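You operate a simulated robot arm through the tools that you are given. There is no shell and no other tool. Be economical: measure what you need, move in short steps, check, and stop when the job is done.

The job below is to be done with a simulated two-armed robot. You get a single attempt, and the scene is never put back.

Task
Take the brake off, hold the reel, wind its cable in, brake it and stand it in the marked bay. Set down upright: cable reel.

Only the result counts: the job must be done as asked and must still hold three seconds after the hand-in. Knocking over, shifting, dropping, spilling or breaking anything else fails it.

Robot
Two 7-joint arms with two-finger parallel grippers on one trunk, on a base that drives. Base frame: it is fixed to the floor where the robot stands at the start and does not move with it; the origin is under the middle of the robot, x ahead of it, y to its left, z up. Lengths are in m, angles in rad, forces in N, time in s.
The left shoulder is at the start at [0.07, 0.133, 1.226], the right one opposite. With the tool pointing down near the work surface each hand reaches from about 0.1 to 0.64 m from the robot's upright axis, wherever it stands, measured 20 degrees to its own side. Places, roughly: crank [0.4, -0.1, 0.9]; marked bay [0.4, -0.6, 0.8]; red lever [0.5, 0, 0.9]. Payload 1.57 kg a hand.
Tool frame (each hand has its own): the origin (TCP) lies between the finger pads and is the grasp point; the fingertips stand 0.03 m ahead of it; z points along the fingers, y is the line along which they close. The gripper opens to 0.08 m. The fingers are 0.017 m wide and 0.012 m thick; the gripper's body (0.04 by 0.082 m) begins 0.08 m behind the TCP.
Orientation is that of the tool frame in the base frame, as [roll, pitch, yaw] about the fixed x, y, z axes, in that order (R = Rz(yaw) Ry(pitch) Rx(roll)). With the fingers straight down and closing along the base's y, the tool's x points along the base's -x, its y along +y and its z along -z.

Tools
- The arms move only by the tool nudge_tool. It takes "left_motion", "right_motion" or both (then of equal length, played together; a hand with none holds still); each is a list of rows, each an object (a shift or turn left out is 0, a gripper value left out holds the last) with "offset": the shift along the base's x, y, z in units of 30 mm (1.0 is 30 mm), a list of three; "rot": the turn, a rotation vector about the base's x, y, z in units of 8 degrees (1.0 is 8 degrees), a list of three; "hand": the opening, from 0 (shut) to 1 (fully open). In form: [{"offset": [tx, ty, tz], "rot": [ax, ay, az], "hand": hand}, ...]. A call has 1 to 10 rows; each row shifts and turns the commanded pose from where the row before left it. A call with a number of a shift or a turn outside -1 to 1 is refused whole. Each row takes 0.2 s and may step no farther than 0.05 m and 0.15 rad from the row before; otherwise, or with a gripper value out of range, the whole call is refused. Where a pose cannot be reached the arm comes as near as it can. A force on the tool above 40 N (or 10 N above the force at the start of the call, whichever is more), or a blocked arm, ends the call early, and 0.2 s more pass. The fingers move at their own pace (about 0.153 m/s each) and stop on an object; they squeeze with about 39 N. The grip force told is the motor's: it shows also when the fingers shut on nothing. Time passes only in rows, and 0.2 s behind the last, so rows that do not move let the fingers close. The reply holds the time, the measured pose of the TCP, the force on the tool along the base axes, the opening and the grip force, in the units named above and with some noise, with the torque about the TCP (base axes, N m) and any sound that the robot's microphone picked up.
- Cameras (640 x 400 px; columns grow to the right, rows downward): "scene" is now at [0.126, -0.0366, 1.4491]; the picture's right is [-0.44, -0.90, 0.00], its down [-0.57, 0.28, -0.78] and it looks along [0.70, -0.34, -0.63] (base axes); focal length 280 px, centre (320, 200). "left" rides on the left gripper at [0.072, 0.007, -0.122] in its tool frame; the picture's right is [-0.09, 1.00, 0.00], its down [-0.84, -0.08, -0.54] and it looks along [-0.54, -0.05, 0.84] (tool axes); focal length 238 px, centre (320, 200). "right" rides on the right gripper at [0.072, -0.007, -0.122] in its tool frame; the picture's right is [0.09, 1.00, 0.00], its down [-0.84, 0.08, -0.54] and it looks along [-0.54, 0.05, 0.84] (tool axes); focal length 238 px, centre (320, 200). There is no depth. A picture from a camera that has moved, and an enlarged one, comes with that camera's place and axes in the base frame and with its lens.
- get_image(camera): a new picture of that camera. The clock stands still meanwhile.
- slide_trunk(by): slides the trunk up (or, below 0, down) by that many m; the arms and the scene camera ride with it, the base frame stays. It gives what a move gives, with no picture.
- drive_base(legs): drives the robot by 1 to 6 legs, each [ahead, left, turn to the left] in m, m and rad, along the robot's own axes; the way and the turn of a leg run together, so that a leg with both is an arc; at most 1.5 m and 3.142 rad a leg. The arms and the cameras ride along, it lands a little off, and it stops where it bumps. It gives what a move gives.
- aim_head(pan, tilt): turns the head with the scene camera to pan (to the left, within 1.501 rad either way) and tilt (down, from -0.506 to 1.204), counted from straight ahead of the robot. It gives what a move gives.
- enlarge(camera, box): a new picture of the part [left, top, right, bottom] of that camera's present view, enlarged. The clock stands still meanwhile.
- sign_off(): hands the job in; it is judged then, once.

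Go step by step. Nothing tells you exact positions but the pictures and the camera data: compare them with the known pose of the tool, close in by small moves and look again before you grip or let go. The budget is 120 turns and 100 pictures, counting those below and the enlarged ones. Unless the task says otherwise, let go and move clear before handing in, and close with one line.

The tools are called after ">>>" by a JSON object that holds its "op" and its "data". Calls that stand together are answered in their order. nudge_tool: Moves the arms, as the interface text tells. Its arguments: {"type":"object","properties":{"left_motion":{"type":"array","items":{"type":"object","properties":{"offset":{"type":"array","items":{"type":"number"}},"rot":{"type":"array","items":{"type":"number"}},"hand":{"type":"number"}}}},"right_motion":{"type":"array","items":{"type":"object","properties":{"offset":{"type":"array","items":{"type":"number"}},"rot":{"type":"array","items":{"type":"number"}},"hand":{"type":"number"}}}}},"required":[]} The other tools are called the same way: slide_trunk (by) slides the trunk up or down; drive_base (legs) drives the base; aim_head (pan, tilt) turns the head that bears the scene camera; get_image (camera) takes a picture; enlarge (camera, box) takes an enlarged picture of a part of a camera's view; sign_off () hands the job in.

At the start:

```text
clock: 0.0
left_tcp_pos: [0.4473, -0.0284, 1.2208]
left_tcp_rot: [-3.141, 0.0, -3.139]
left_force: [0.2, -0.2, -0.9]
left_ft_torque: [0.03, 0.0, -0.03]
left_gripper_width: 0.0801
left_gripper_force: 0.1
right_tcp_pos: [0.3891, -0.3307, 1.2547]
right_tcp_rot: [-3.141, 0.0, -3.141]
right_force: [0.0, -0.7, -0.4]
right_ft_torque: [0.0, 0.01, -0.02]
right_gripper_width: 0.0797
right_gripper_force: 0.1
trunk travel left (down, up): [-0.8, 0.14]
robot x, y, heading: [0.0008, -0.0001, -0.003]
head pan, tilt: [-0.457, 0.682]
```

scene: 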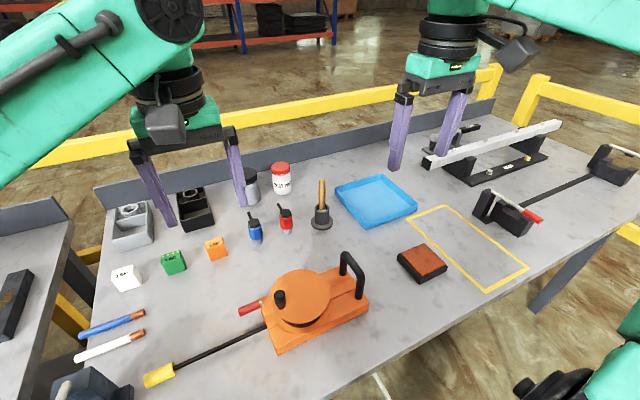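
right: 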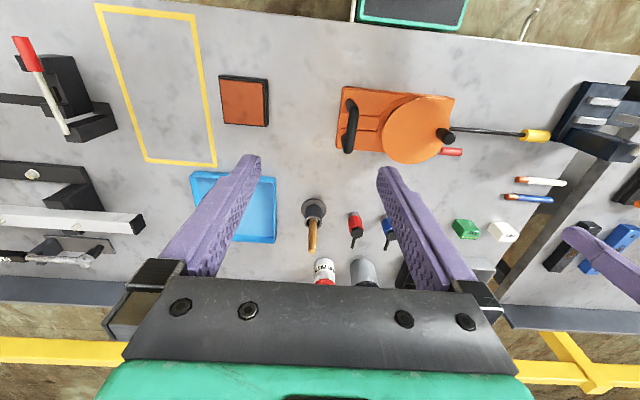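
left: 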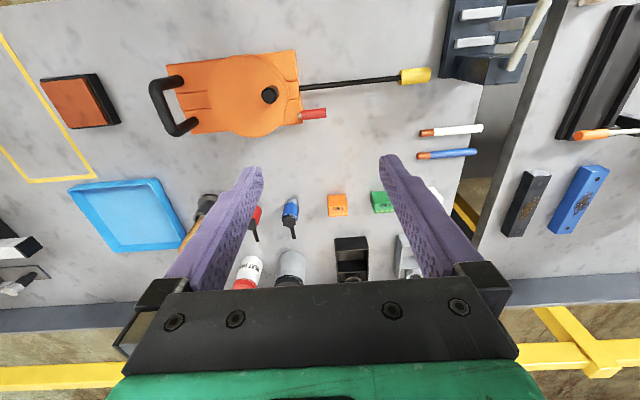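

I see the orange reel with a black knob (crank), a black carry handle, a red brake lever and the cable with a yellow plug end. I take a closer look first.

>>> {"op": "enlarge", "data": {"camera": "scene", "box": [130, 230, 390, 392]}}

>>> {"op": "enlarge", "data": {"camera": "left", "box": [130, 30, 450, 230]}}

>>> {"op": "enlarge", "data": {"camera": "right", "box": [300, 60, 580, 235]}}

```text
2.46 times, centred on (260, 311) of scene
camera zoom: at [0.126, -0.0366, 1.4491], right [-0.44, -0.9, 0.0], down [-0.57, 0.28, -0.78], along [0.7, -0.34, -0.63], focal length 690 px, centre (468, -73)
```

zoom: 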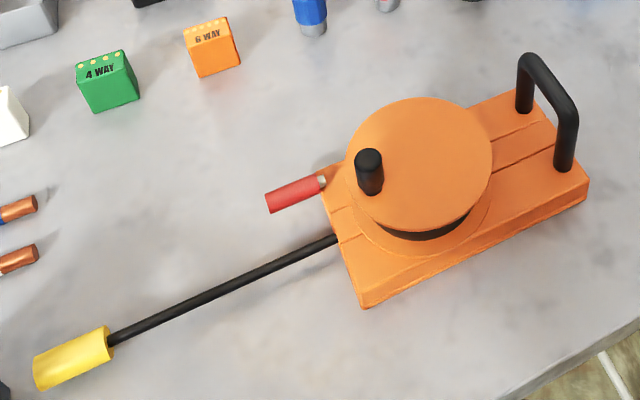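

```text
2.00 times, centred on (290, 130) of left
camera zoom: at [0.3772, -0.0214, 1.3431], right [0.09, 1.0, 0.0], down [0.84, -0.08, 0.54], along [0.54, -0.05, -0.84], focal length 477 px, centre (380, 340)
```

zoom: 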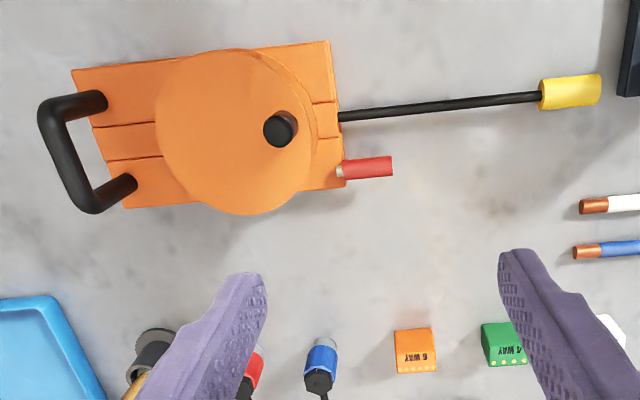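

```text
2.29 times, centred on (440, 148) of right
camera zoom: at [0.3169, -0.3375, 1.3754], right [-0.09, 1.0, 0.0], down [0.84, 0.08, 0.54], along [0.54, 0.05, -0.84], focal length 545 px, centre (46, 320)
```

zoom: 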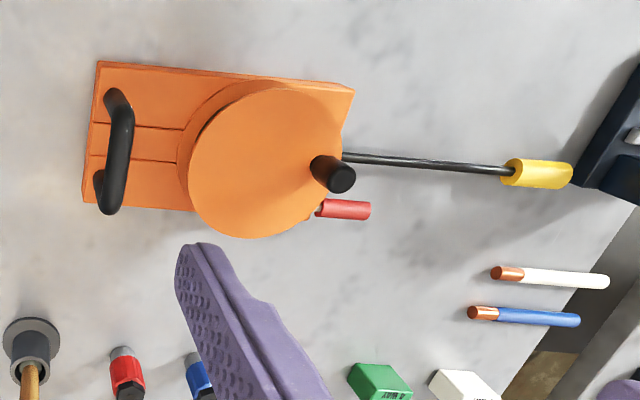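

The knob top is at about [0.429,-0.098,0.97], the drum centre at [0.434,-0.142], the handle bar at y≈-0.26, z≈0.975 (x 0.40–0.478), and the lever runs along +y from [0.48,-0.066,0.89] to [0.478,-0.02,0.90]. I lower both hands partway to look closer.

>>> {"op": "nudge_tool", "data": {"left_motion": [{"offset": [0, 0.6, -1]}, {"offset": [0, 0.6, -1]}, {"offset": [0, 0, -1]}, {"offset": [0, 0, -1]}, {"offset": [0, 0, -1]}, {"offset": [0, 0, -1]}], "right_motion": [{"offset": [0.3, 0.4, -1]}, {"offset": [0.3, 0.4, -1]}, {"offset": [0.3, 0.4, -1]}, {"offset": [0.3, 0.4, -1]}, {"offset": [0.3, 0.4, -1]}, {"offset": [0.1, 0.3, -1]}]}}

>>> {"op": "get_image", "data": {"camera": "left"}}

>>> {"op": "get_image", "data": {"camera": "right"}}

>>> {"op": "get_image", "data": {"camera": "scene"}}

```text
clock: 1.4
left_tcp_pos: [0.4505, 0.0074, 1.0408]
left_tcp_rot: [-3.141, 0.002, -3.139]
left_force: [-0.1, 0.6, -0.1]
left_ft_torque: [0.0, 0.02, -0.01]
left_gripper_width: 0.0799
left_gripper_force: 0.1
right_tcp_pos: [0.4377, -0.2623, 1.0748]
right_tcp_rot: [3.139, 0.001, 3.14]
right_force: [0.1, 0.6, -0.3]
right_ft_torque: [0.02, 0.02, 0.0]
right_gripper_width: 0.0801
right_gripper_force: 0.0
trunk travel left (down, up): [-0.8, 0.14]
robot x, y, heading: [-0.0009, 0.0032, 0.004]
head pan, tilt: [-0.457, 0.682]
```

```text
93 pictures are left
camera left: at [0.3781, 0.0146, 1.1623], right [0.09, 1.0, 0.0], down [0.84, -0.08, 0.54], along [0.54, -0.05, -0.84], focal length 238 px, centre (320, 200)
```

left: 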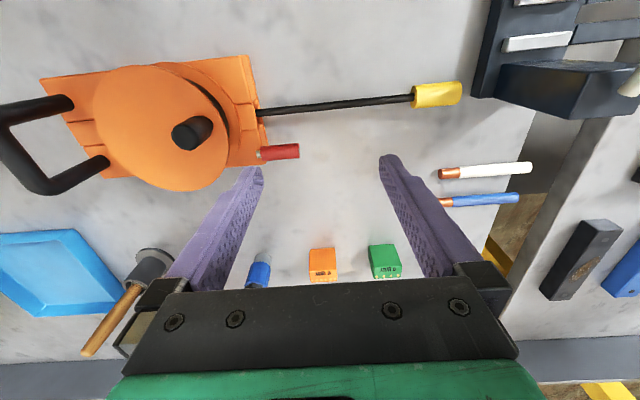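

```text
92 pictures are left
camera right: at [0.3651, -0.2687, 1.1949], right [-0.09, 1.0, 0.0], down [0.84, 0.08, 0.54], along [0.54, 0.05, -0.84], focal length 238 px, centre (320, 200)
```

right: 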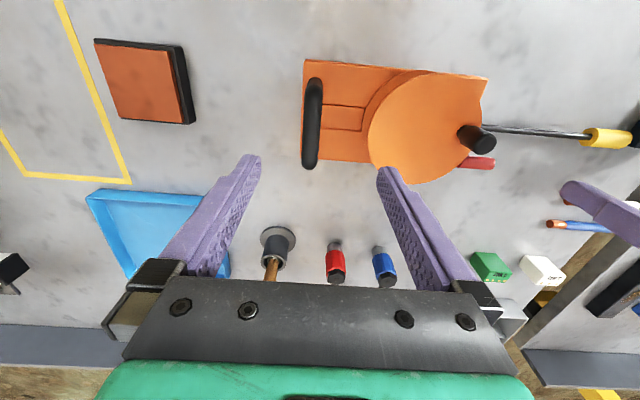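

```text
91 pictures are left
camera scene: at [0.127, -0.0368, 1.4491], right [-0.44, -0.9, 0.0], down [-0.57, 0.28, -0.78], along [0.7, -0.34, -0.63], focal length 280 px, centre (320, 200)
```

scene: 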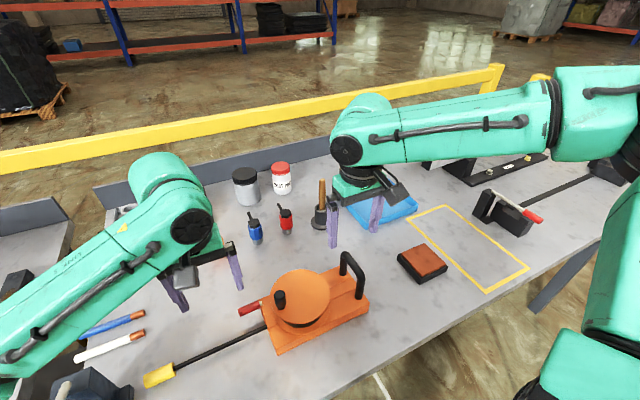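

>>> {"op": "nudge_tool", "data": {"right_motion": [{"offset": [-0.1, -0.2, -1]}, {"offset": [-0.1, 0, -1]}, {"offset": [0, 0, -0.9]}]}}

>>> {"op": "enlarge", "data": {"camera": "left", "box": [180, 50, 340, 200]}}

>>> {"op": "get_image", "data": {"camera": "right"}}

>>> {"op": "enlarge", "data": {"camera": "scene", "box": [220, 210, 400, 360]}}

```text
clock: 2.2
left_tcp_pos: [0.4485, 0.0071, 1.0417]
left_tcp_rot: [3.141, 0.0, -3.14]
left_force: [0.3, -0.6, -0.7]
left_ft_torque: [0.01, -0.03, 0.01]
left_gripper_width: 0.0801
left_gripper_force: 0.2
right_tcp_pos: [0.4312, -0.2678, 0.9873]
right_tcp_rot: [3.139, 0.0, 3.141]
right_force: [-0.5, 0.0, 0.0]
right_ft_torque: [-0.03, 0.04, -0.01]
right_gripper_width: 0.0798
right_gripper_force: 0.0
trunk travel left (down, up): [-0.8, 0.14]
robot x, y, heading: [0.0031, 0.0009, 0.001]
head pan, tilt: [-0.457, 0.682]
```

```text
2.67 times, centred on (260, 125) of left
camera zoom: at [0.3776, 0.0147, 1.1626], right [0.09, 1.0, 0.0], down [0.84, -0.08, 0.54], along [0.54, -0.05, -0.84], focal length 636 px, centre (480, 400)
```

zoom: 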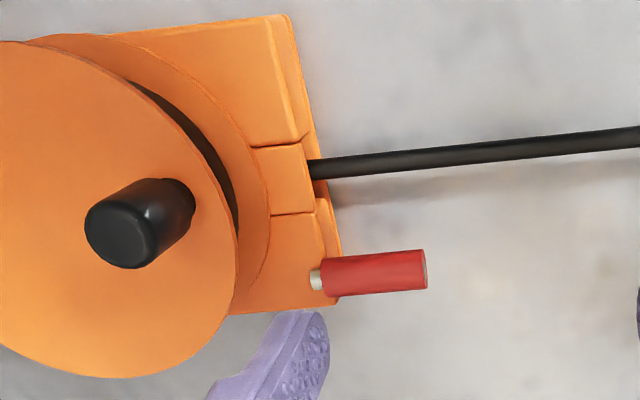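

```text
89 pictures are left
camera right: at [0.359, -0.2744, 1.1082], right [-0.09, 1.0, 0.0], down [0.84, 0.08, 0.54], along [0.54, 0.05, -0.84], focal length 238 px, centre (320, 200)
```

right: 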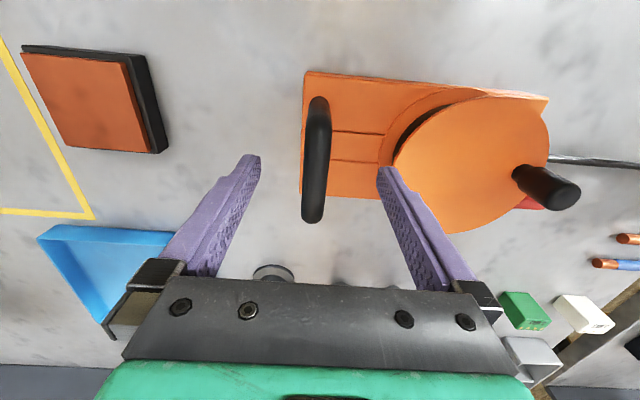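

```text
2.67 times, centred on (310, 285) of scene
camera zoom: at [0.1265, -0.0365, 1.4491], right [-0.44, -0.9, 0.0], down [-0.57, 0.28, -0.78], along [0.7, -0.34, -0.63], focal length 747 px, centre (347, -27)
```

zoom: 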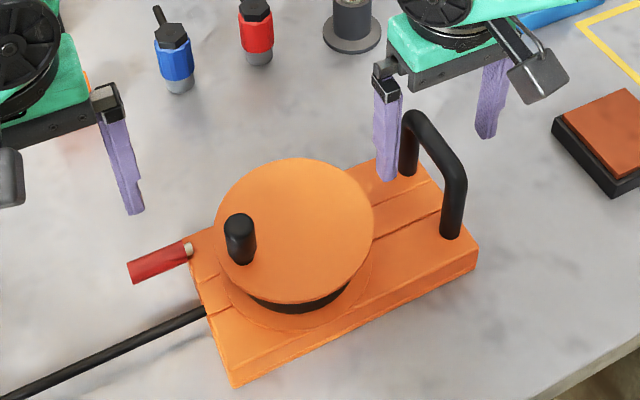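

The lever protrudes along +y from the base end. To keep the right wrist clear of the crank circle, I back off and tilt the right hand 45° so it holds the handle from the -y side.

>>> {"op": "nudge_tool", "data": {"right_motion": [{"offset": [0, -0.5, 1], "hand": 0.6}, {"offset": [0, -0.5, 0], "rot": [0.95, 0, 0]}, {"rot": [0.95, 0, 0]}, {"rot": [0.95, 0, 0]}, {"rot": [0.95, 0, 0]}, {"rot": [0.95, 0, 0]}, {"rot": [0.95, 0, 0]}]}}

>>> {"op": "get_image", "data": {"camera": "right"}}

>>> {"op": "enlarge", "data": {"camera": "scene", "box": [220, 150, 460, 350]}}

```text
clock: 3.8
left_tcp_pos: [0.4498, 0.0074, 1.0418]
left_tcp_rot: [3.139, 0.001, -3.14]
left_force: [0.0, -0.2, 0.2]
left_ft_torque: [0.0, -0.03, 0.03]
left_gripper_width: 0.0799
left_gripper_force: 0.1
right_tcp_pos: [0.4313, -0.2987, 1.0182]
right_tcp_rot: [2.343, 0.001, -3.14]
right_force: [0.0, -0.6, -0.7]
right_ft_torque: [0.05, -0.01, -0.01]
right_gripper_width: 0.0478
right_gripper_force: 0.1
trunk travel left (down, up): [-0.8, 0.14]
robot x, y, heading: [0.0015, 0.0029, 0.003]
head pan, tilt: [-0.457, 0.682]
```

```text
87 pictures are left
camera right: at [0.3592, -0.39, 1.0968], right [-0.09, 0.69, 0.71], down [0.84, -0.33, 0.43], along [0.54, 0.64, -0.55], focal length 238 px, centre (320, 200)
```

right: 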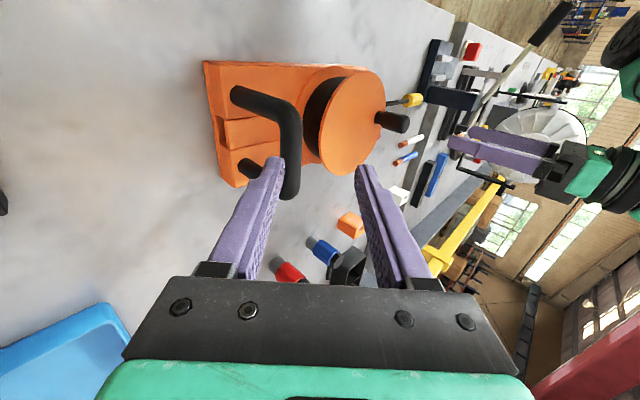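

```text
2.00 times, centred on (340, 250) of scene
camera zoom: at [0.1264, -0.0372, 1.4491], right [-0.44, -0.9, 0.0], down [-0.57, 0.28, -0.78], along [0.7, -0.34, -0.63], focal length 560 px, centre (280, 100)
```

zoom: 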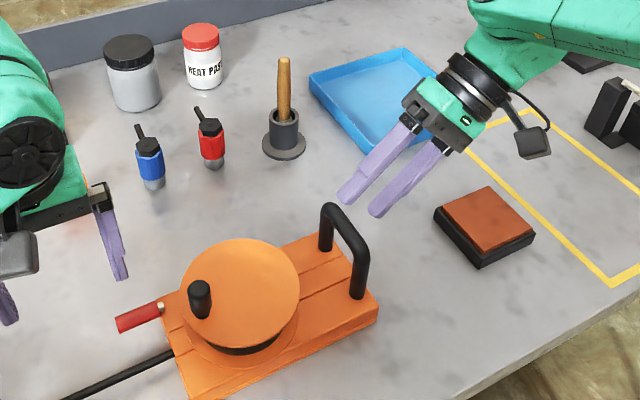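

>>> {"op": "nudge_tool", "data": {"right_motion": [{"offset": [0, -0.53, -0.53]}, {"offset": [0, 0.5, -0.5]}, {"offset": [0, 0.5, -0.5]}]}}

>>> {"op": "get_image", "data": {"camera": "right"}}

>>> {"op": "enlarge", "data": {"camera": "scene", "box": [280, 200, 440, 320]}}

```text
clock: 4.6
left_tcp_pos: [0.4481, 0.0083, 1.0413]
left_tcp_rot: [-3.141, 0.0, -3.139]
left_force: [0.6, 0.9, 0.3]
left_ft_torque: [0.02, 0.0, 0.02]
left_gripper_width: 0.0802
left_gripper_force: 0.1
right_tcp_pos: [0.4332, -0.2837, 0.9719]
right_tcp_rot: [2.347, 0.001, -3.141]
right_force: [-0.5, 0.1, -0.4]
right_ft_torque: [0.01, -0.02, 0.0]
right_gripper_width: 0.048
right_gripper_force: 0.0
trunk travel left (down, up): [-0.8, 0.14]
robot x, y, heading: [0.0029, -0.0015, 0.003]
head pan, tilt: [-0.457, 0.682]
```

```text
85 pictures are left
camera right: at [0.3598, -0.3749, 1.0512], right [-0.09, 0.7, 0.71], down [0.84, -0.33, 0.43], along [0.54, 0.64, -0.55], focal length 238 px, centre (320, 200)
```

right: 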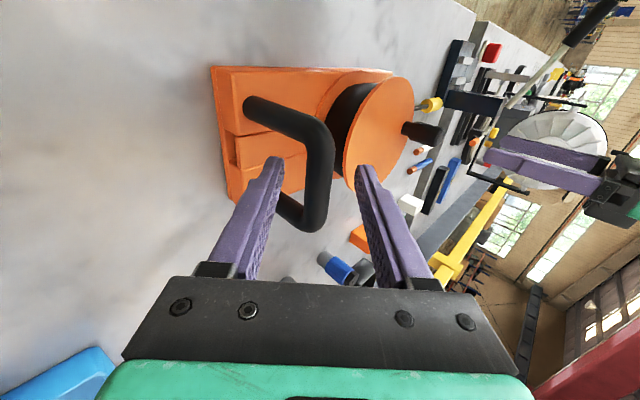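

```text
3.33 times, centred on (360, 260) of scene
camera zoom: at [0.1263, -0.0358, 1.4492], right [-0.44, -0.9, 0.0], down [-0.57, 0.28, -0.78], along [0.7, -0.34, -0.63], focal length 934 px, centre (187, 0)
```

zoom: 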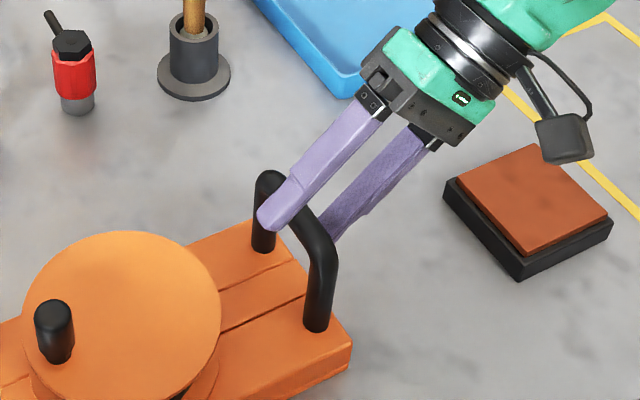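

>>> {"op": "nudge_tool", "data": {"right_motion": [{"offset": [-0.2, 0.4, -0.4]}, {"hand": 0.0}, {}, {}]}}

>>> {"op": "get_image", "data": {"camera": "right"}}

>>> {"op": "enlarge", "data": {"camera": "scene", "box": [200, 200, 440, 350]}}

```text
clock: 5.6
left_tcp_pos: [0.4493, 0.0069, 1.0425]
left_tcp_rot: [3.142, 0.001, -3.14]
left_force: [-0.4, 0.5, 0.0]
left_ft_torque: [0.0, -0.03, -0.01]
left_gripper_width: 0.0803
left_gripper_force: 0.0
right_tcp_pos: [0.4245, -0.2712, 0.9597]
right_tcp_rot: [2.344, -0.002, -3.141]
right_force: [-0.5, -1.2, 0.6]
right_ft_torque: [0.02, 0.16, -0.23]
right_gripper_width: 0.0174
right_gripper_force: 32.2
trunk travel left (down, up): [-0.8, 0.14]
robot x, y, heading: [-0.0017, 0.0024, -0.004]
head pan, tilt: [-0.457, 0.682]
```

```text
83 pictures are left
camera right: at [0.3535, -0.3639, 1.0389], right [-0.09, 0.7, 0.71], down [0.84, -0.33, 0.43], along [0.54, 0.64, -0.55], focal length 238 px, centre (320, 200)
```

right: 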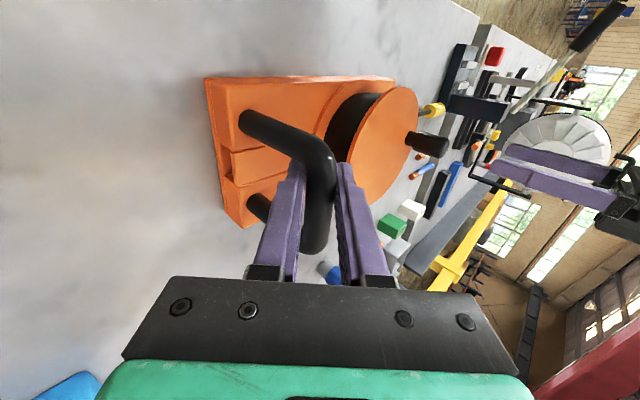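

```text
2.67 times, centred on (320, 275) of scene
camera zoom: at [0.1258, -0.0367, 1.4491], right [-0.44, -0.9, 0.0], down [-0.57, 0.28, -0.78], along [0.7, -0.34, -0.63], focal length 747 px, centre (320, 0)
```

zoom: 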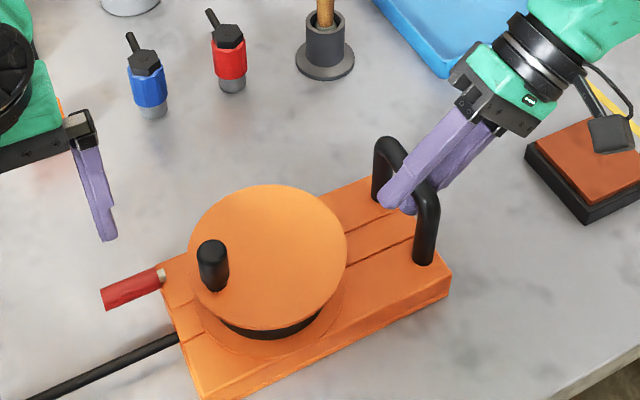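

Handle gripped (17 mm bar). Now I turn the left hand 90° so it closes along x, bringing it above the lever.

>>> {"op": "nudge_tool", "data": {"left_motion": [{"offset": [0.2, 0, 0], "rot": [0, 0, -1]}, {"offset": [0.2, 0, 0], "rot": [0, 0, -1]}, {"offset": [0.2, 0, 0], "rot": [0, 0, -1]}, {"offset": [0.2, 0, 0], "rot": [0, 0, -1]}, {"offset": [0.2, 0, 0], "rot": [0, 0, -1]}, {"rot": [0, 0, -1]}, {"rot": [0, 0, -1]}, {"rot": [0, 0, -1]}, {"rot": [0, 0, -1]}, {"rot": [0, 0, -1]}]}}

>>> {"op": "nudge_tool", "data": {"left_motion": [{"rot": [0, 0, -1], "hand": 0.6}, {"offset": [0, -0.5, -0.5], "rot": [0, 0, -0.25]}, {"offset": [0, -0.5, -0.5]}]}}

>>> {"op": "get_image", "data": {"camera": "left"}}

>>> {"op": "get_image", "data": {"camera": "scene"}}

```text
clock: 7.8
left_tcp_pos: [0.4798, 0.0072, 1.0424]
left_tcp_rot: [-3.141, 0.0, 1.743]
left_force: [0.3, -0.1, -0.1]
left_ft_torque: [-0.02, 0.0, 0.01]
left_gripper_width: 0.08
left_gripper_force: 0.1
right_tcp_pos: [0.4254, -0.2725, 0.9598]
right_tcp_rot: [2.345, 0.0, 3.141]
right_force: [-0.4, 0.0, -0.2]
right_ft_torque: [0.03, 0.25, -0.15]
right_gripper_width: 0.0174
right_gripper_force: 32.4
trunk travel left (down, up): [-0.8, 0.14]
robot x, y, heading: [-0.0003, -0.0011, 0.004]
head pan, tilt: [-0.457, 0.682]
```

```text
clock: 8.6
left_tcp_pos: [0.4786, -0.0233, 1.0118]
left_tcp_rot: [-3.142, 0.0, 1.572]
left_force: [-0.3, -1.1, -0.1]
left_ft_torque: [-0.01, -0.02, -0.01]
left_gripper_width: 0.048
left_gripper_force: 0.0
right_tcp_pos: [0.4245, -0.2726, 0.96]
right_tcp_rot: [2.344, 0.001, -3.141]
right_force: [-1.1, -0.1, -0.5]
right_ft_torque: [0.18, 0.23, -0.1]
right_gripper_width: 0.0178
right_gripper_force: 32.6
trunk travel left (down, up): [-0.8, 0.14]
robot x, y, heading: [-0.0007, 0.0007, 0.002]
head pan, tilt: [-0.457, 0.682]
```

```text
81 pictures are left
camera left: at [0.485, 0.0494, 1.1332], right [1.0, -0.09, 0.0], down [-0.08, -0.84, 0.54], along [-0.05, -0.54, -0.84], focal length 238 px, centre (320, 200)
```

left: 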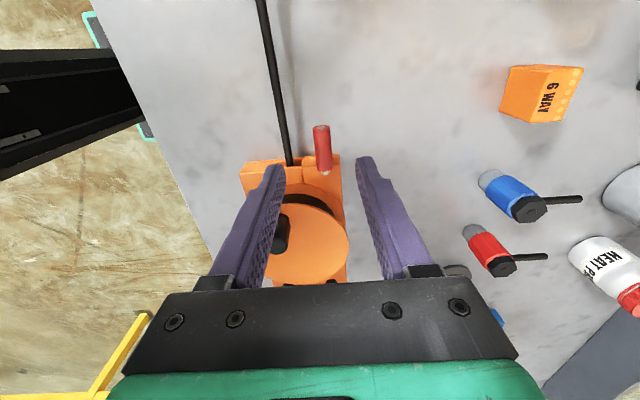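

```text
80 pictures are left
camera scene: at [0.1259, -0.0369, 1.4491], right [-0.44, -0.9, 0.0], down [-0.57, 0.28, -0.78], along [0.7, -0.34, -0.63], focal length 280 px, centre (320, 200)
```

scene: 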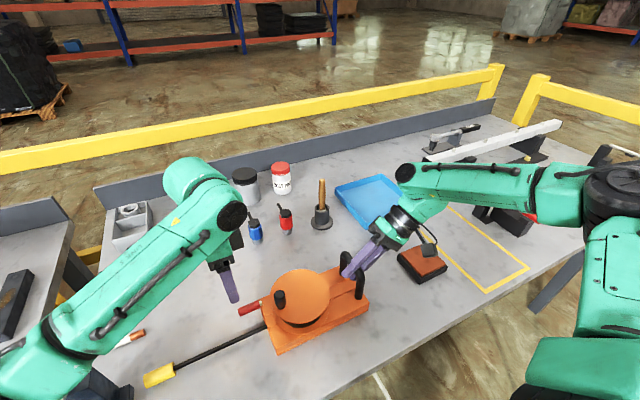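

>>> {"op": "nudge_tool", "data": {"left_motion": [{"offset": [0.03, 0, -1]}, {"offset": [0, 0, -1]}, {"offset": [0, 0, -1]}, {"offset": [0, 0, -0.7]}]}}

>>> {"op": "get_image", "data": {"camera": "left"}}

>>> {"op": "enlarge", "data": {"camera": "scene", "box": [180, 240, 340, 360]}}

```text
clock: 9.6
left_tcp_pos: [0.4805, -0.0228, 0.8993]
left_tcp_rot: [-3.141, -0.001, 1.571]
left_force: [-0.3, 1.6, 0.4]
left_ft_torque: [-0.01, -0.01, 0.02]
left_gripper_width: 0.0481
left_gripper_force: 0.0
right_tcp_pos: [0.425, -0.2713, 0.9596]
right_tcp_rot: [2.344, 0.001, -3.14]
right_force: [-1.3, 0.6, -0.3]
right_ft_torque: [0.06, 0.13, -0.15]
right_gripper_width: 0.0175
right_gripper_force: 32.1
trunk travel left (down, up): [-0.8, 0.14]
robot x, y, heading: [0.0011, 0.0004, 0.001]
head pan, tilt: [-0.457, 0.682]
```

```text
79 pictures are left
camera left: at [0.4868, 0.0504, 1.0217], right [1.0, -0.09, 0.0], down [-0.08, -0.84, 0.54], along [-0.05, -0.54, -0.84], focal length 238 px, centre (320, 200)
```

left: 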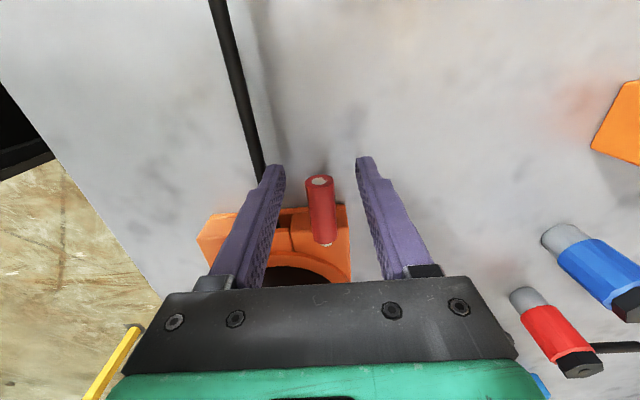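

```text
3.33 times, centred on (260, 300) of scene
camera zoom: at [0.126, -0.0368, 1.4492], right [-0.44, -0.9, 0.0], down [-0.57, 0.28, -0.78], along [0.7, -0.34, -0.63], focal length 934 px, centre (520, -133)
```

zoom: 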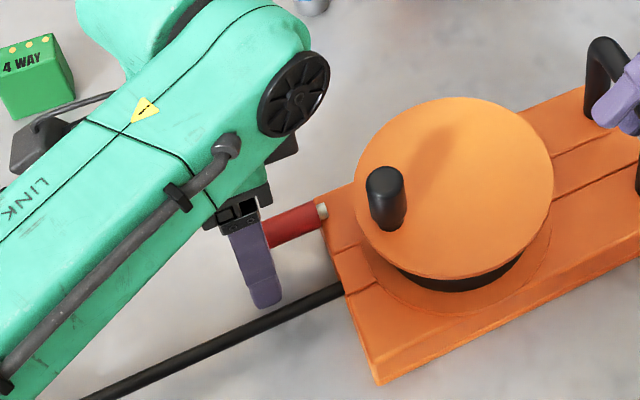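

>>> {"op": "nudge_tool", "data": {"left_motion": [{"offset": [0, -0.15, 0], "hand": 0.0}, {}, {}]}}

>>> {"op": "get_image", "data": {"camera": "left"}}

```text
clock: 10.4
left_tcp_pos: [0.4801, -0.0244, 0.9001]
left_tcp_rot: [3.141, -0.004, 1.573]
left_force: [1.9, 17.7, 0.5]
left_ft_torque: [0.14, -0.01, 0.02]
left_gripper_width: 0.0167
left_gripper_force: 32.1
right_tcp_pos: [0.4258, -0.2726, 0.9601]
right_tcp_rot: [2.347, 0.0, 3.14]
right_force: [-2.7, -15.6, 1.7]
right_ft_torque: [-0.05, 0.07, -0.39]
right_gripper_width: 0.0177
right_gripper_force: 32.2
trunk travel left (down, up): [-0.8, 0.14]
robot x, y, heading: [0.0014, -0.0013, -0.001]
head pan, tilt: [-0.457, 0.682]
```

```text
77 pictures are left
camera left: at [0.4867, 0.0478, 1.0219], right [1.0, -0.09, 0.0], down [-0.07, -0.84, 0.54], along [-0.05, -0.54, -0.84], focal length 238 px, centre (320, 200)
```

left: 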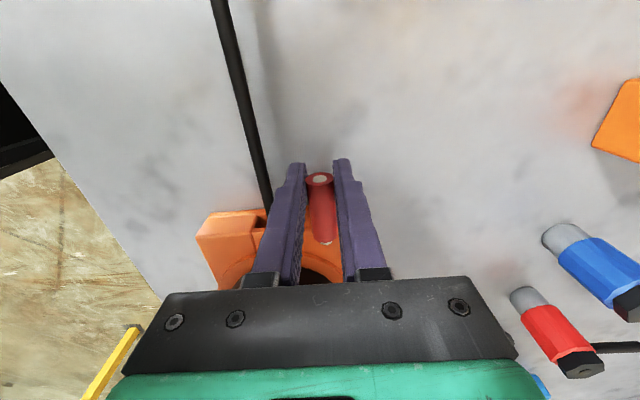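

The lever is in the fingers. I relieve the axial push, then probe upward a little.

>>> {"op": "nudge_tool", "data": {"left_motion": [{"offset": [0, 0.12, 0]}, {"offset": [0, 0, 0.15]}, {"offset": [0, 0, 0.15]}]}}

```text
clock: 11.2
left_tcp_pos: [0.4796, -0.024, 0.9087]
left_tcp_rot: [-3.139, -0.002, 1.572]
left_force: [3.1, 11.8, -13.5]
left_ft_torque: [0.8, -0.01, 0.1]
left_gripper_width: 0.0174
left_gripper_force: 32.4
right_tcp_pos: [0.4267, -0.2721, 0.9604]
right_tcp_rot: [2.342, 0.004, -3.141]
right_force: [-2.9, -15.6, 14.0]
right_ft_torque: [0.06, 0.15, 0.1]
right_gripper_width: 0.0181
right_gripper_force: 32.6
trunk travel left (down, up): [-0.8, 0.14]
robot x, y, heading: [-0.0012, -0.0025, 0.003]
head pan, tilt: [-0.457, 0.682]
```

>>> {"op": "enlarge", "data": {"camera": "scene", "box": [180, 230, 390, 360]}}

>>> {"op": "enlarge", "data": {"camera": "left", "box": [180, 120, 420, 270]}}

```text
3.05 times, centred on (285, 295) of scene
camera zoom: at [0.126, -0.0373, 1.4492], right [-0.44, -0.9, 0.0], down [-0.57, 0.28, -0.78], along [0.7, -0.34, -0.63], focal length 854 px, centre (427, -90)
```

zoom: 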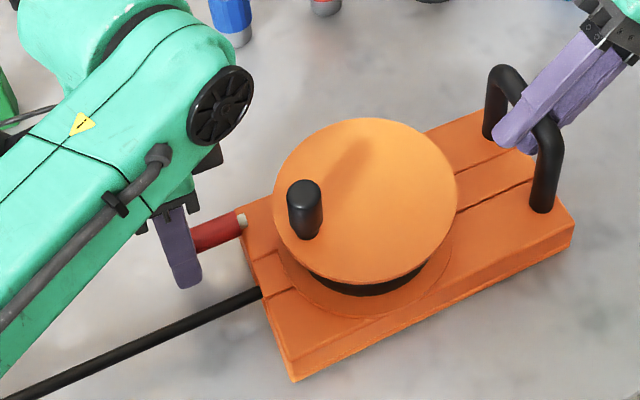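

```text
2.67 times, centred on (300, 195) of left
camera zoom: at [0.4862, 0.0492, 1.0307], right [1.0, -0.09, 0.0], down [-0.08, -0.84, 0.54], along [-0.05, -0.54, -0.84], focal length 636 px, centre (373, 213)
```

zoom: 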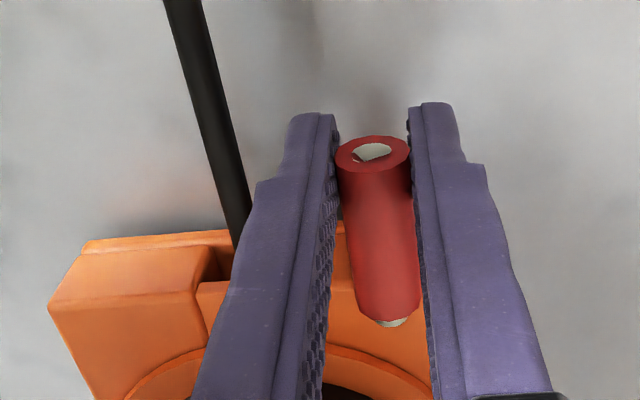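

>>> {"op": "nudge_tool", "data": {"left_motion": [{"offset": [0, 0.1, -0.15]}, {"offset": [0, 0, -0.15]}, {}]}}

>>> {"op": "nudge_tool", "data": {"left_motion": [{"offset": [0.15, 0, 0]}, {"offset": [0.15, 0, 0]}, {}]}}

>>> {"op": "nudge_tool", "data": {"left_motion": [{"offset": [-0.15, 0, 0]}, {"offset": [-0.15, 0, 0]}, {"offset": [-0.15, 0, 0]}, {"offset": [-0.15, 0, 0]}]}}

```text
clock: 12.0
left_tcp_pos: [0.4798, -0.0228, 0.9023]
left_tcp_rot: [3.14, 0.005, 1.568]
left_force: [-4.5, -12.5, 5.2]
left_ft_torque: [-0.37, 0.01, 0.12]
left_gripper_width: 0.0173
left_gripper_force: 32.2
right_tcp_pos: [0.4247, -0.2699, 0.9597]
right_tcp_rot: [2.344, 0.0, -3.14]
right_force: [6.4, 15.1, -6.3]
right_ft_torque: [0.01, -0.14, -0.58]
right_gripper_width: 0.0178
right_gripper_force: 32.6
trunk travel left (down, up): [-0.8, 0.14]
robot x, y, heading: [-0.0006, -0.0023, 0.006]
head pan, tilt: [-0.457, 0.682]
```

```text
clock: 12.8
left_tcp_pos: [0.4868, -0.0224, 0.9011]
left_tcp_rot: [-3.14, 0.002, 1.569]
left_force: [-9.6, -23.9, 1.3]
left_ft_torque: [-0.3, 0.08, -0.14]
left_gripper_width: 0.0173
left_gripper_force: 32.2
right_tcp_pos: [0.4257, -0.2714, 0.9592]
right_tcp_rot: [2.342, 0.001, -3.141]
right_force: [8.1, 23.4, -4.6]
right_ft_torque: [-0.02, 0.1, -0.75]
right_gripper_width: 0.0177
right_gripper_force: 32.1
trunk travel left (down, up): [-0.8, 0.14]
robot x, y, heading: [0.0026, -0.0008, -0.001]
head pan, tilt: [-0.457, 0.682]
```

```text
clock: 13.8
left_tcp_pos: [0.4697, -0.0179, 0.9008]
left_tcp_rot: [3.14, -0.005, 1.576]
left_force: [5.7, -3.7, -4.5]
left_ft_torque: [0.22, -0.05, 0.36]
left_gripper_width: 0.017
left_gripper_force: 32.2
right_tcp_pos: [0.4234, -0.2727, 0.9606]
right_tcp_rot: [2.345, 0.002, -3.142]
right_force: [-6.4, 6.7, 14.6]
right_ft_torque: [0.0, 0.4, 0.95]
right_gripper_width: 0.0179
right_gripper_force: 32.5
trunk travel left (down, up): [-0.8, 0.14]
robot x, y, heading: [0.0014, -0.0021, -0.003]
head pan, tilt: [-0.457, 0.682]
```

>>> {"op": "enlarge", "data": {"camera": "left", "box": [180, 120, 420, 270]}}

>>> {"op": "enlarge", "data": {"camera": "scene", "box": [180, 230, 390, 360]}}

```text
2.67 times, centred on (300, 195) of left
camera zoom: at [0.4772, 0.0532, 1.0226], right [1.0, -0.09, 0.0], down [-0.07, -0.84, 0.54], along [-0.05, -0.54, -0.84], focal length 636 px, centre (373, 213)
```

zoom: 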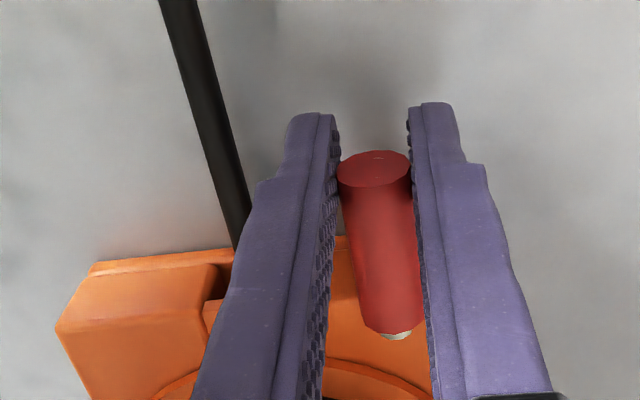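

```text
3.05 times, centred on (285, 295) of scene
camera zoom: at [0.1248, -0.0368, 1.4494], right [-0.44, -0.9, 0.0], down [-0.57, 0.28, -0.78], along [0.7, -0.34, -0.63], focal length 854 px, centre (427, -90)
```

zoom: 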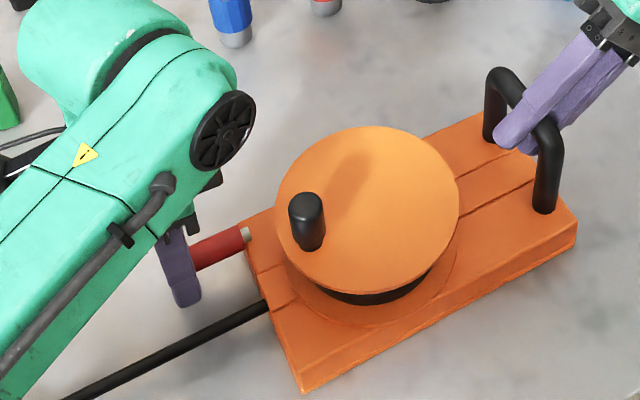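

Sideways the whole reel swung, while upward the lever itself tilted; so it hinges upward. I swing the reel back straight and lift the lever along an arc.

>>> {"op": "nudge_tool", "data": {"left_motion": [{"offset": [0.17, -0.05, 0]}, {"offset": [0.17, -0.05, 0]}, {}, {"offset": [0, -0.09, 0.25]}, {"offset": [0, -0.13, 0.23]}, {"offset": [0, -0.17, 0.2]}]}}

>>> {"op": "enlarge", "data": {"camera": "scene", "box": [180, 230, 390, 360]}}

>>> {"op": "enlarge", "data": {"camera": "left", "box": [180, 120, 420, 270]}}

```text
clock: 15.2
left_tcp_pos: [0.4813, -0.0341, 0.9197]
left_tcp_rot: [-3.14, -0.003, 1.573]
left_force: [2.0, 17.5, -10.3]
left_ft_torque: [0.92, -0.03, -0.02]
left_gripper_width: 0.0175
left_gripper_force: 32.4
right_tcp_pos: [0.4255, -0.271, 0.9596]
right_tcp_rot: [2.345, 0.001, -3.141]
right_force: [-0.9, -16.6, 12.4]
right_ft_torque: [-0.03, 0.17, -0.34]
right_gripper_width: 0.0176
right_gripper_force: 32.5
trunk travel left (down, up): [-0.8, 0.14]
robot x, y, heading: [0.001, 0.001, 0.0]
head pan, tilt: [-0.457, 0.682]
```

```text
3.05 times, centred on (285, 295) of scene
camera zoom: at [0.1263, -0.036, 1.4491], right [-0.44, -0.9, 0.0], down [-0.57, 0.28, -0.78], along [0.7, -0.34, -0.63], focal length 854 px, centre (427, -90)
```

zoom: 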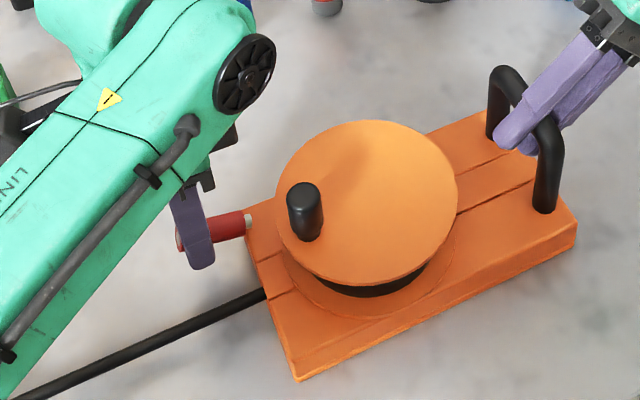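

```text
2.67 times, centred on (300, 195) of left
camera zoom: at [0.4882, 0.0385, 1.0426], right [1.0, -0.09, 0.0], down [-0.07, -0.84, 0.54], along [-0.05, -0.54, -0.84], focal length 636 px, centre (373, 213)
```

zoom: 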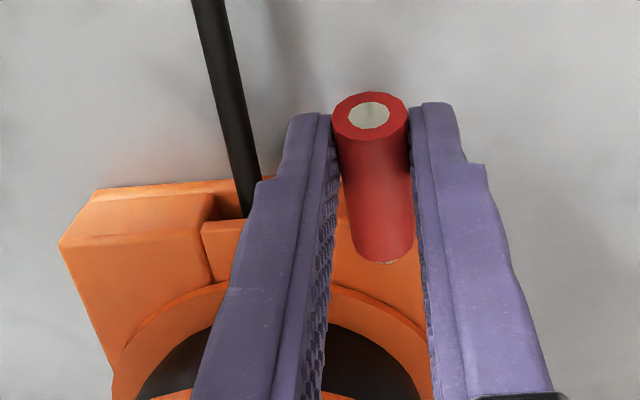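

The lever is lifting (its end face points up more). I continue the arc with less inward push.

>>> {"op": "nudge_tool", "data": {"left_motion": [{"offset": [0, 0.05, 0.25]}, {"offset": [0, -0.05, 0.25]}, {"offset": [0, -0.1, 0.25]}, {}]}}

>>> {"op": "enlarge", "data": {"camera": "scene", "box": [180, 230, 390, 360]}}

>>> {"op": "enlarge", "data": {"camera": "left", "box": [180, 120, 420, 270]}}

```text
clock: 16.2
left_tcp_pos: [0.4798, -0.038, 0.9428]
left_tcp_rot: [3.142, -0.002, 1.572]
left_force: [2.7, 15.5, -13.5]
left_ft_torque: [0.95, -0.1, 0.1]
left_gripper_width: 0.0172
left_gripper_force: 32.2
right_tcp_pos: [0.4251, -0.2729, 0.9601]
right_tcp_rot: [2.345, 0.0, 3.14]
right_force: [-2.1, -17.8, 14.0]
right_ft_torque: [-0.03, 0.19, -0.09]
right_gripper_width: 0.0178
right_gripper_force: 32.4
trunk travel left (down, up): [-0.8, 0.14]
robot x, y, heading: [-0.0008, 0.0007, -0.001]
head pan, tilt: [-0.457, 0.682]
```

```text
3.05 times, centred on (285, 295) of scene
camera zoom: at [0.1259, -0.0367, 1.4491], right [-0.44, -0.9, 0.0], down [-0.57, 0.28, -0.78], along [0.7, -0.34, -0.63], focal length 854 px, centre (427, -90)
```

zoom: 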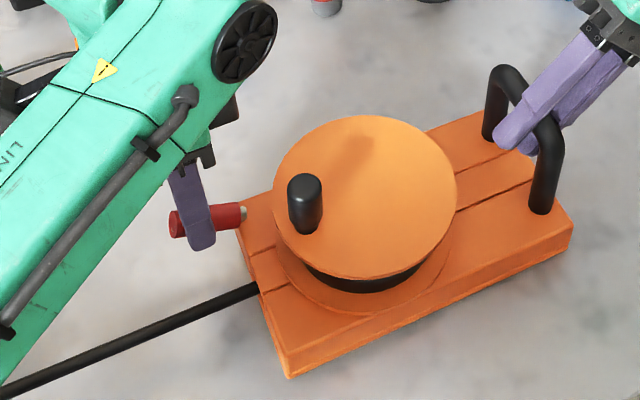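

```text
2.67 times, centred on (300, 195) of left
camera zoom: at [0.4876, 0.0343, 1.0647], right [1.0, -0.09, 0.0], down [-0.08, -0.84, 0.54], along [-0.05, -0.54, -0.84], focal length 636 px, centre (373, 213)
```

zoom: 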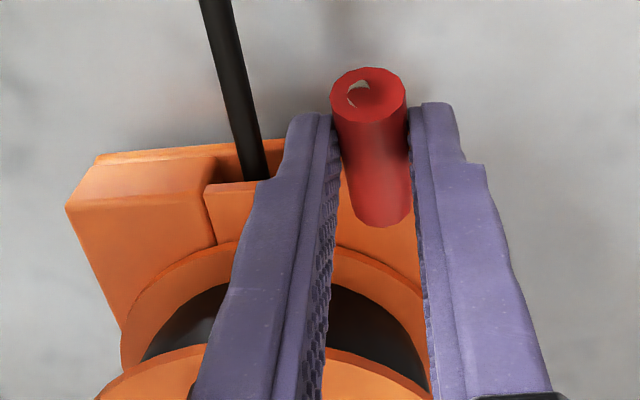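

The reel end seems to lift too. I open the fingers to see where the lever rests now.

>>> {"op": "nudge_tool", "data": {"left_motion": [{"offset": [0, 0.1, -0.3]}, {"offset": [0, 0.1, -0.3], "hand": 0.6}, {}, {}]}}

>>> {"op": "enlarge", "data": {"camera": "scene", "box": [180, 230, 390, 360]}}

>>> {"op": "enlarge", "data": {"camera": "left", "box": [180, 120, 420, 270]}}

```text
clock: 17.2
left_tcp_pos: [0.4808, -0.0337, 0.9242]
left_tcp_rot: [3.141, 0.0, 1.57]
left_force: [0.3, 0.4, -0.2]
left_ft_torque: [0.01, 0.01, -0.05]
left_gripper_width: 0.0481
left_gripper_force: 0.0
right_tcp_pos: [0.4248, -0.2723, 0.9604]
right_tcp_rot: [2.347, -0.001, -3.141]
right_force: [-1.3, 1.8, -4.6]
right_ft_torque: [0.05, 0.52, 0.22]
right_gripper_width: 0.0176
right_gripper_force: 32.3
trunk travel left (down, up): [-0.8, 0.14]
robot x, y, heading: [0.0017, -0.0009, 0.001]
head pan, tilt: [-0.457, 0.682]
```

```text
3.05 times, centred on (285, 295) of scene
camera zoom: at [0.1265, -0.0368, 1.449], right [-0.44, -0.9, 0.0], down [-0.57, 0.28, -0.78], along [0.7, -0.34, -0.63], focal length 854 px, centre (427, -90)
```

zoom: 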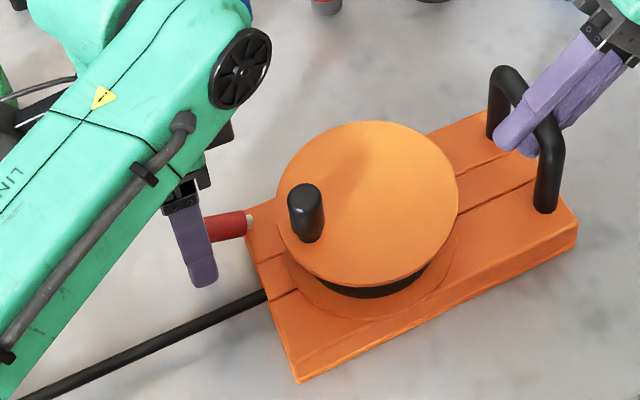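

```text
2.67 times, centred on (300, 195) of left
camera zoom: at [0.4882, 0.0399, 1.0466], right [1.0, -0.09, 0.0], down [-0.08, -0.84, 0.54], along [-0.05, -0.54, -0.84], focal length 636 px, centre (373, 213)
```

zoom: 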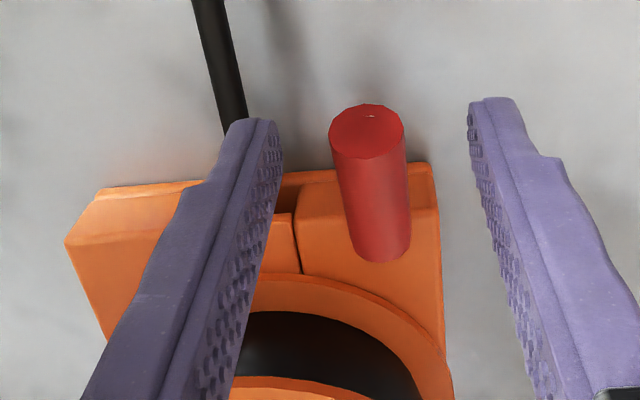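

The lever stays raised about 30° with the reel flat again, so up is right. I regrip near its tip and carry on along the arc.

>>> {"op": "nudge_tool", "data": {"left_motion": [{"offset": [0, 0.25, -0.2]}, {"hand": 0}, {}, {"offset": [0, -0.17, 0.24]}, {"offset": [0, -0.2, 0.21]}, {"offset": [0, -0.24, 0.17]}, {"offset": [0, -0.26, 0.12]}, {}]}}

>>> {"op": "enlarge", "data": {"camera": "scene", "box": [180, 230, 390, 360]}}

>>> {"op": "enlarge", "data": {"camera": "left", "box": [180, 120, 420, 270]}}

```text
clock: 19.0
left_tcp_pos: [0.4818, -0.0507, 0.9422]
left_tcp_rot: [3.14, -0.003, 1.573]
left_force: [6.3, 19.9, -2.7]
left_ft_torque: [1.0, -0.14, -0.02]
left_gripper_width: 0.0175
left_gripper_force: 32.1
right_tcp_pos: [0.4261, -0.2735, 0.9586]
right_tcp_rot: [2.344, -0.002, 3.141]
right_force: [-3.7, -20.1, 1.5]
right_ft_torque: [-0.15, 0.28, -0.31]
right_gripper_width: 0.0173
right_gripper_force: 31.9
trunk travel left (down, up): [-0.8, 0.14]
robot x, y, heading: [0.0019, -0.0006, -0.001]
head pan, tilt: [-0.457, 0.682]
```

```text
3.05 times, centred on (285, 295) of scene
camera zoom: at [0.1273, -0.0372, 1.4491], right [-0.44, -0.9, 0.0], down [-0.57, 0.28, -0.78], along [0.7, -0.34, -0.63], focal length 854 px, centre (427, -90)
```

zoom: 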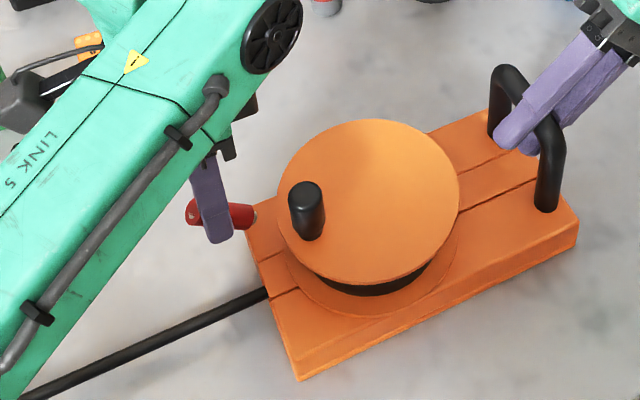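

```text
2.67 times, centred on (300, 195) of left
camera zoom: at [0.4888, 0.0218, 1.0634], right [1.0, -0.09, 0.0], down [-0.08, -0.84, 0.54], along [-0.05, -0.54, -0.84], focal length 636 px, centre (373, 213)
```

zoom: 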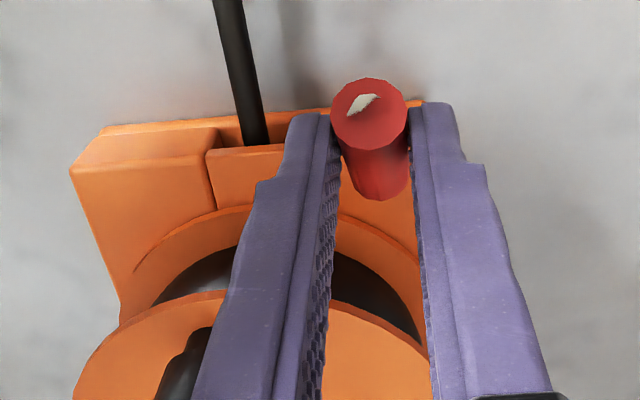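

>>> {"op": "nudge_tool", "data": {"left_motion": [{"offset": [0, 0, 0.2]}, {"offset": [0, -0.15, 0.2]}, {"offset": [0, -0.25, 0.1]}, {"offset": [0, -0.25, 0.1]}, {}]}}

>>> {"op": "enlarge", "data": {"camera": "scene", "box": [180, 230, 390, 360]}}

>>> {"op": "enlarge", "data": {"camera": "left", "box": [180, 120, 420, 270]}}

```text
clock: 20.2
left_tcp_pos: [0.4822, -0.0705, 0.9603]
left_tcp_rot: [-3.141, 0.004, 1.569]
left_force: [0.0, -0.4, 0.0]
left_ft_torque: [0.01, 0.0, 0.03]
left_gripper_width: 0.0
left_gripper_force: 21.2
right_tcp_pos: [0.4251, -0.2713, 0.9594]
right_tcp_rot: [2.343, 0.0, -3.139]
right_force: [-1.4, 2.4, -5.1]
right_ft_torque: [0.16, 0.51, 0.08]
right_gripper_width: 0.0178
right_gripper_force: 32.1
trunk travel left (down, up): [-0.8, 0.14]
robot x, y, heading: [0.0039, 0.0024, -0.003]
head pan, tilt: [-0.457, 0.682]
```

```text
3.05 times, centred on (285, 295) of scene
camera zoom: at [0.1267, -0.0362, 1.4491], right [-0.44, -0.9, 0.0], down [-0.57, 0.28, -0.78], along [0.7, -0.34, -0.63], focal length 854 px, centre (427, -90)
```

zoom: 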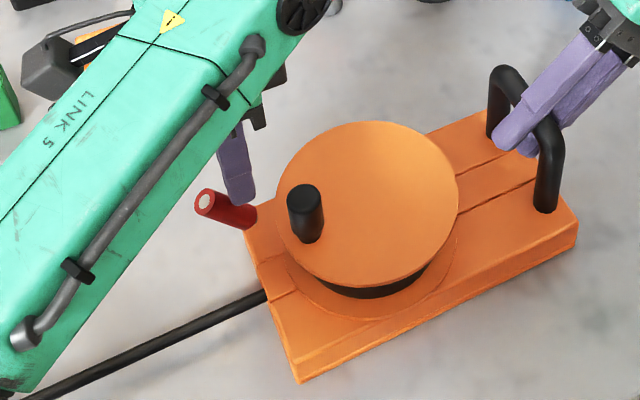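

```text
2.67 times, centred on (300, 195) of left
camera zoom: at [0.4881, 0.0024, 1.0811], right [1.0, -0.09, 0.0], down [-0.08, -0.84, 0.54], along [-0.05, -0.54, -0.84], focal length 636 px, centre (373, 213)
```

zoom: 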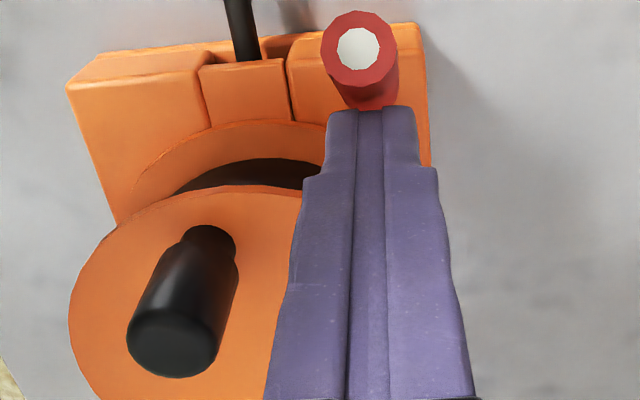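

The fingers slipped off behind the lever (now ~50°). I go over it and push it in from the outer side with closed fingers.

>>> {"op": "nudge_tool", "data": {"left_motion": [{"offset": [0, 0, 1]}, {"offset": [0, 0.5, 0.7]}, {"offset": [0, 1, 0]}, {"offset": [0, 1, -0.5]}, {"offset": [0, 0, -1]}, {"offset": [0, -0.3, -0.5]}]}}

>>> {"op": "nudge_tool", "data": {"left_motion": [{"offset": [0, -0.4, 0]}, {"offset": [0, -0.4, 0]}, {"offset": [0, -0.3, 0]}, {"offset": [0, -0.3, 0]}, {"offset": [0, -0.2, 0]}]}}

>>> {"op": "enlarge", "data": {"camera": "scene", "box": [180, 230, 390, 360]}}

>>> {"op": "enlarge", "data": {"camera": "left", "box": [180, 100, 420, 250]}}

```text
clock: 21.6
left_tcp_pos: [0.4827, -0.0059, 0.9499]
left_tcp_rot: [3.141, 0.0, 1.572]
left_force: [0.1, -0.5, 0.1]
left_ft_torque: [0.0, 0.02, -0.01]
left_gripper_width: 0.0
left_gripper_force: 20.8
right_tcp_pos: [0.4254, -0.2724, 0.9589]
right_tcp_rot: [2.343, 0.0, -3.141]
right_force: [-0.9, 0.8, -5.0]
right_ft_torque: [0.04, 0.44, 0.07]
right_gripper_width: 0.0175
right_gripper_force: 32.2
trunk travel left (down, up): [-0.8, 0.14]
robot x, y, heading: [0.0015, 0.001, -0.001]
head pan, tilt: [-0.457, 0.682]
```

```text
clock: 22.9
left_tcp_pos: [0.483, -0.0451, 0.9508]
left_tcp_rot: [3.141, -0.016, 1.584]
left_force: [-0.9, 6.7, 0.5]
left_ft_torque: [0.03, 0.09, -0.02]
left_gripper_width: 0.0003
left_gripper_force: 21.4
right_tcp_pos: [0.4247, -0.2751, 0.9575]
right_tcp_rot: [2.353, -0.003, 3.137]
right_force: [-1.3, -5.0, 1.5]
right_ft_torque: [0.09, 0.29, -0.37]
right_gripper_width: 0.018
right_gripper_force: 32.3
trunk travel left (down, up): [-0.8, 0.14]
robot x, y, heading: [-0.0005, -0.0026, -0.003]
head pan, tilt: [-0.457, 0.682]
stopped in row 5 (left hand): the force on the tool passed its limit (the readings are from after the stop); the commanded pose is now the measured one
```

```text
3.05 times, centred on (285, 295) of scene
camera zoom: at [0.1249, -0.0357, 1.4493], right [-0.44, -0.9, 0.0], down [-0.57, 0.28, -0.78], along [0.7, -0.34, -0.63], focal length 854 px, centre (427, -90)
```

zoom: 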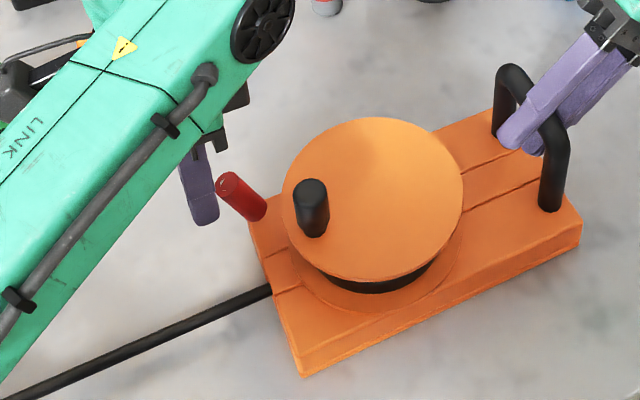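

```text
2.67 times, centred on (300, 175) of left
camera zoom: at [0.4887, 0.0261, 1.0727], right [1.0, -0.08, 0.0], down [-0.07, -0.85, 0.53], along [-0.04, -0.53, -0.85], focal length 636 px, centre (373, 267)
```

zoom: 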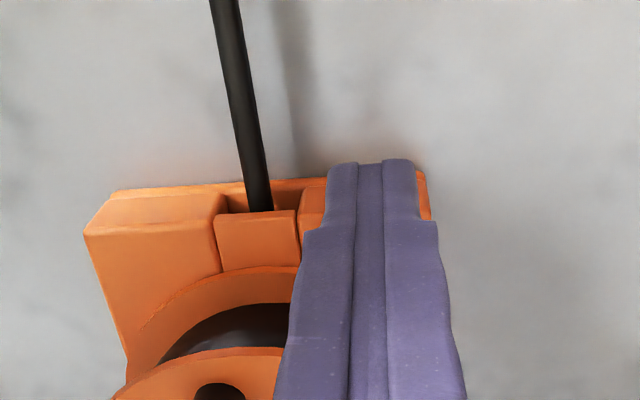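

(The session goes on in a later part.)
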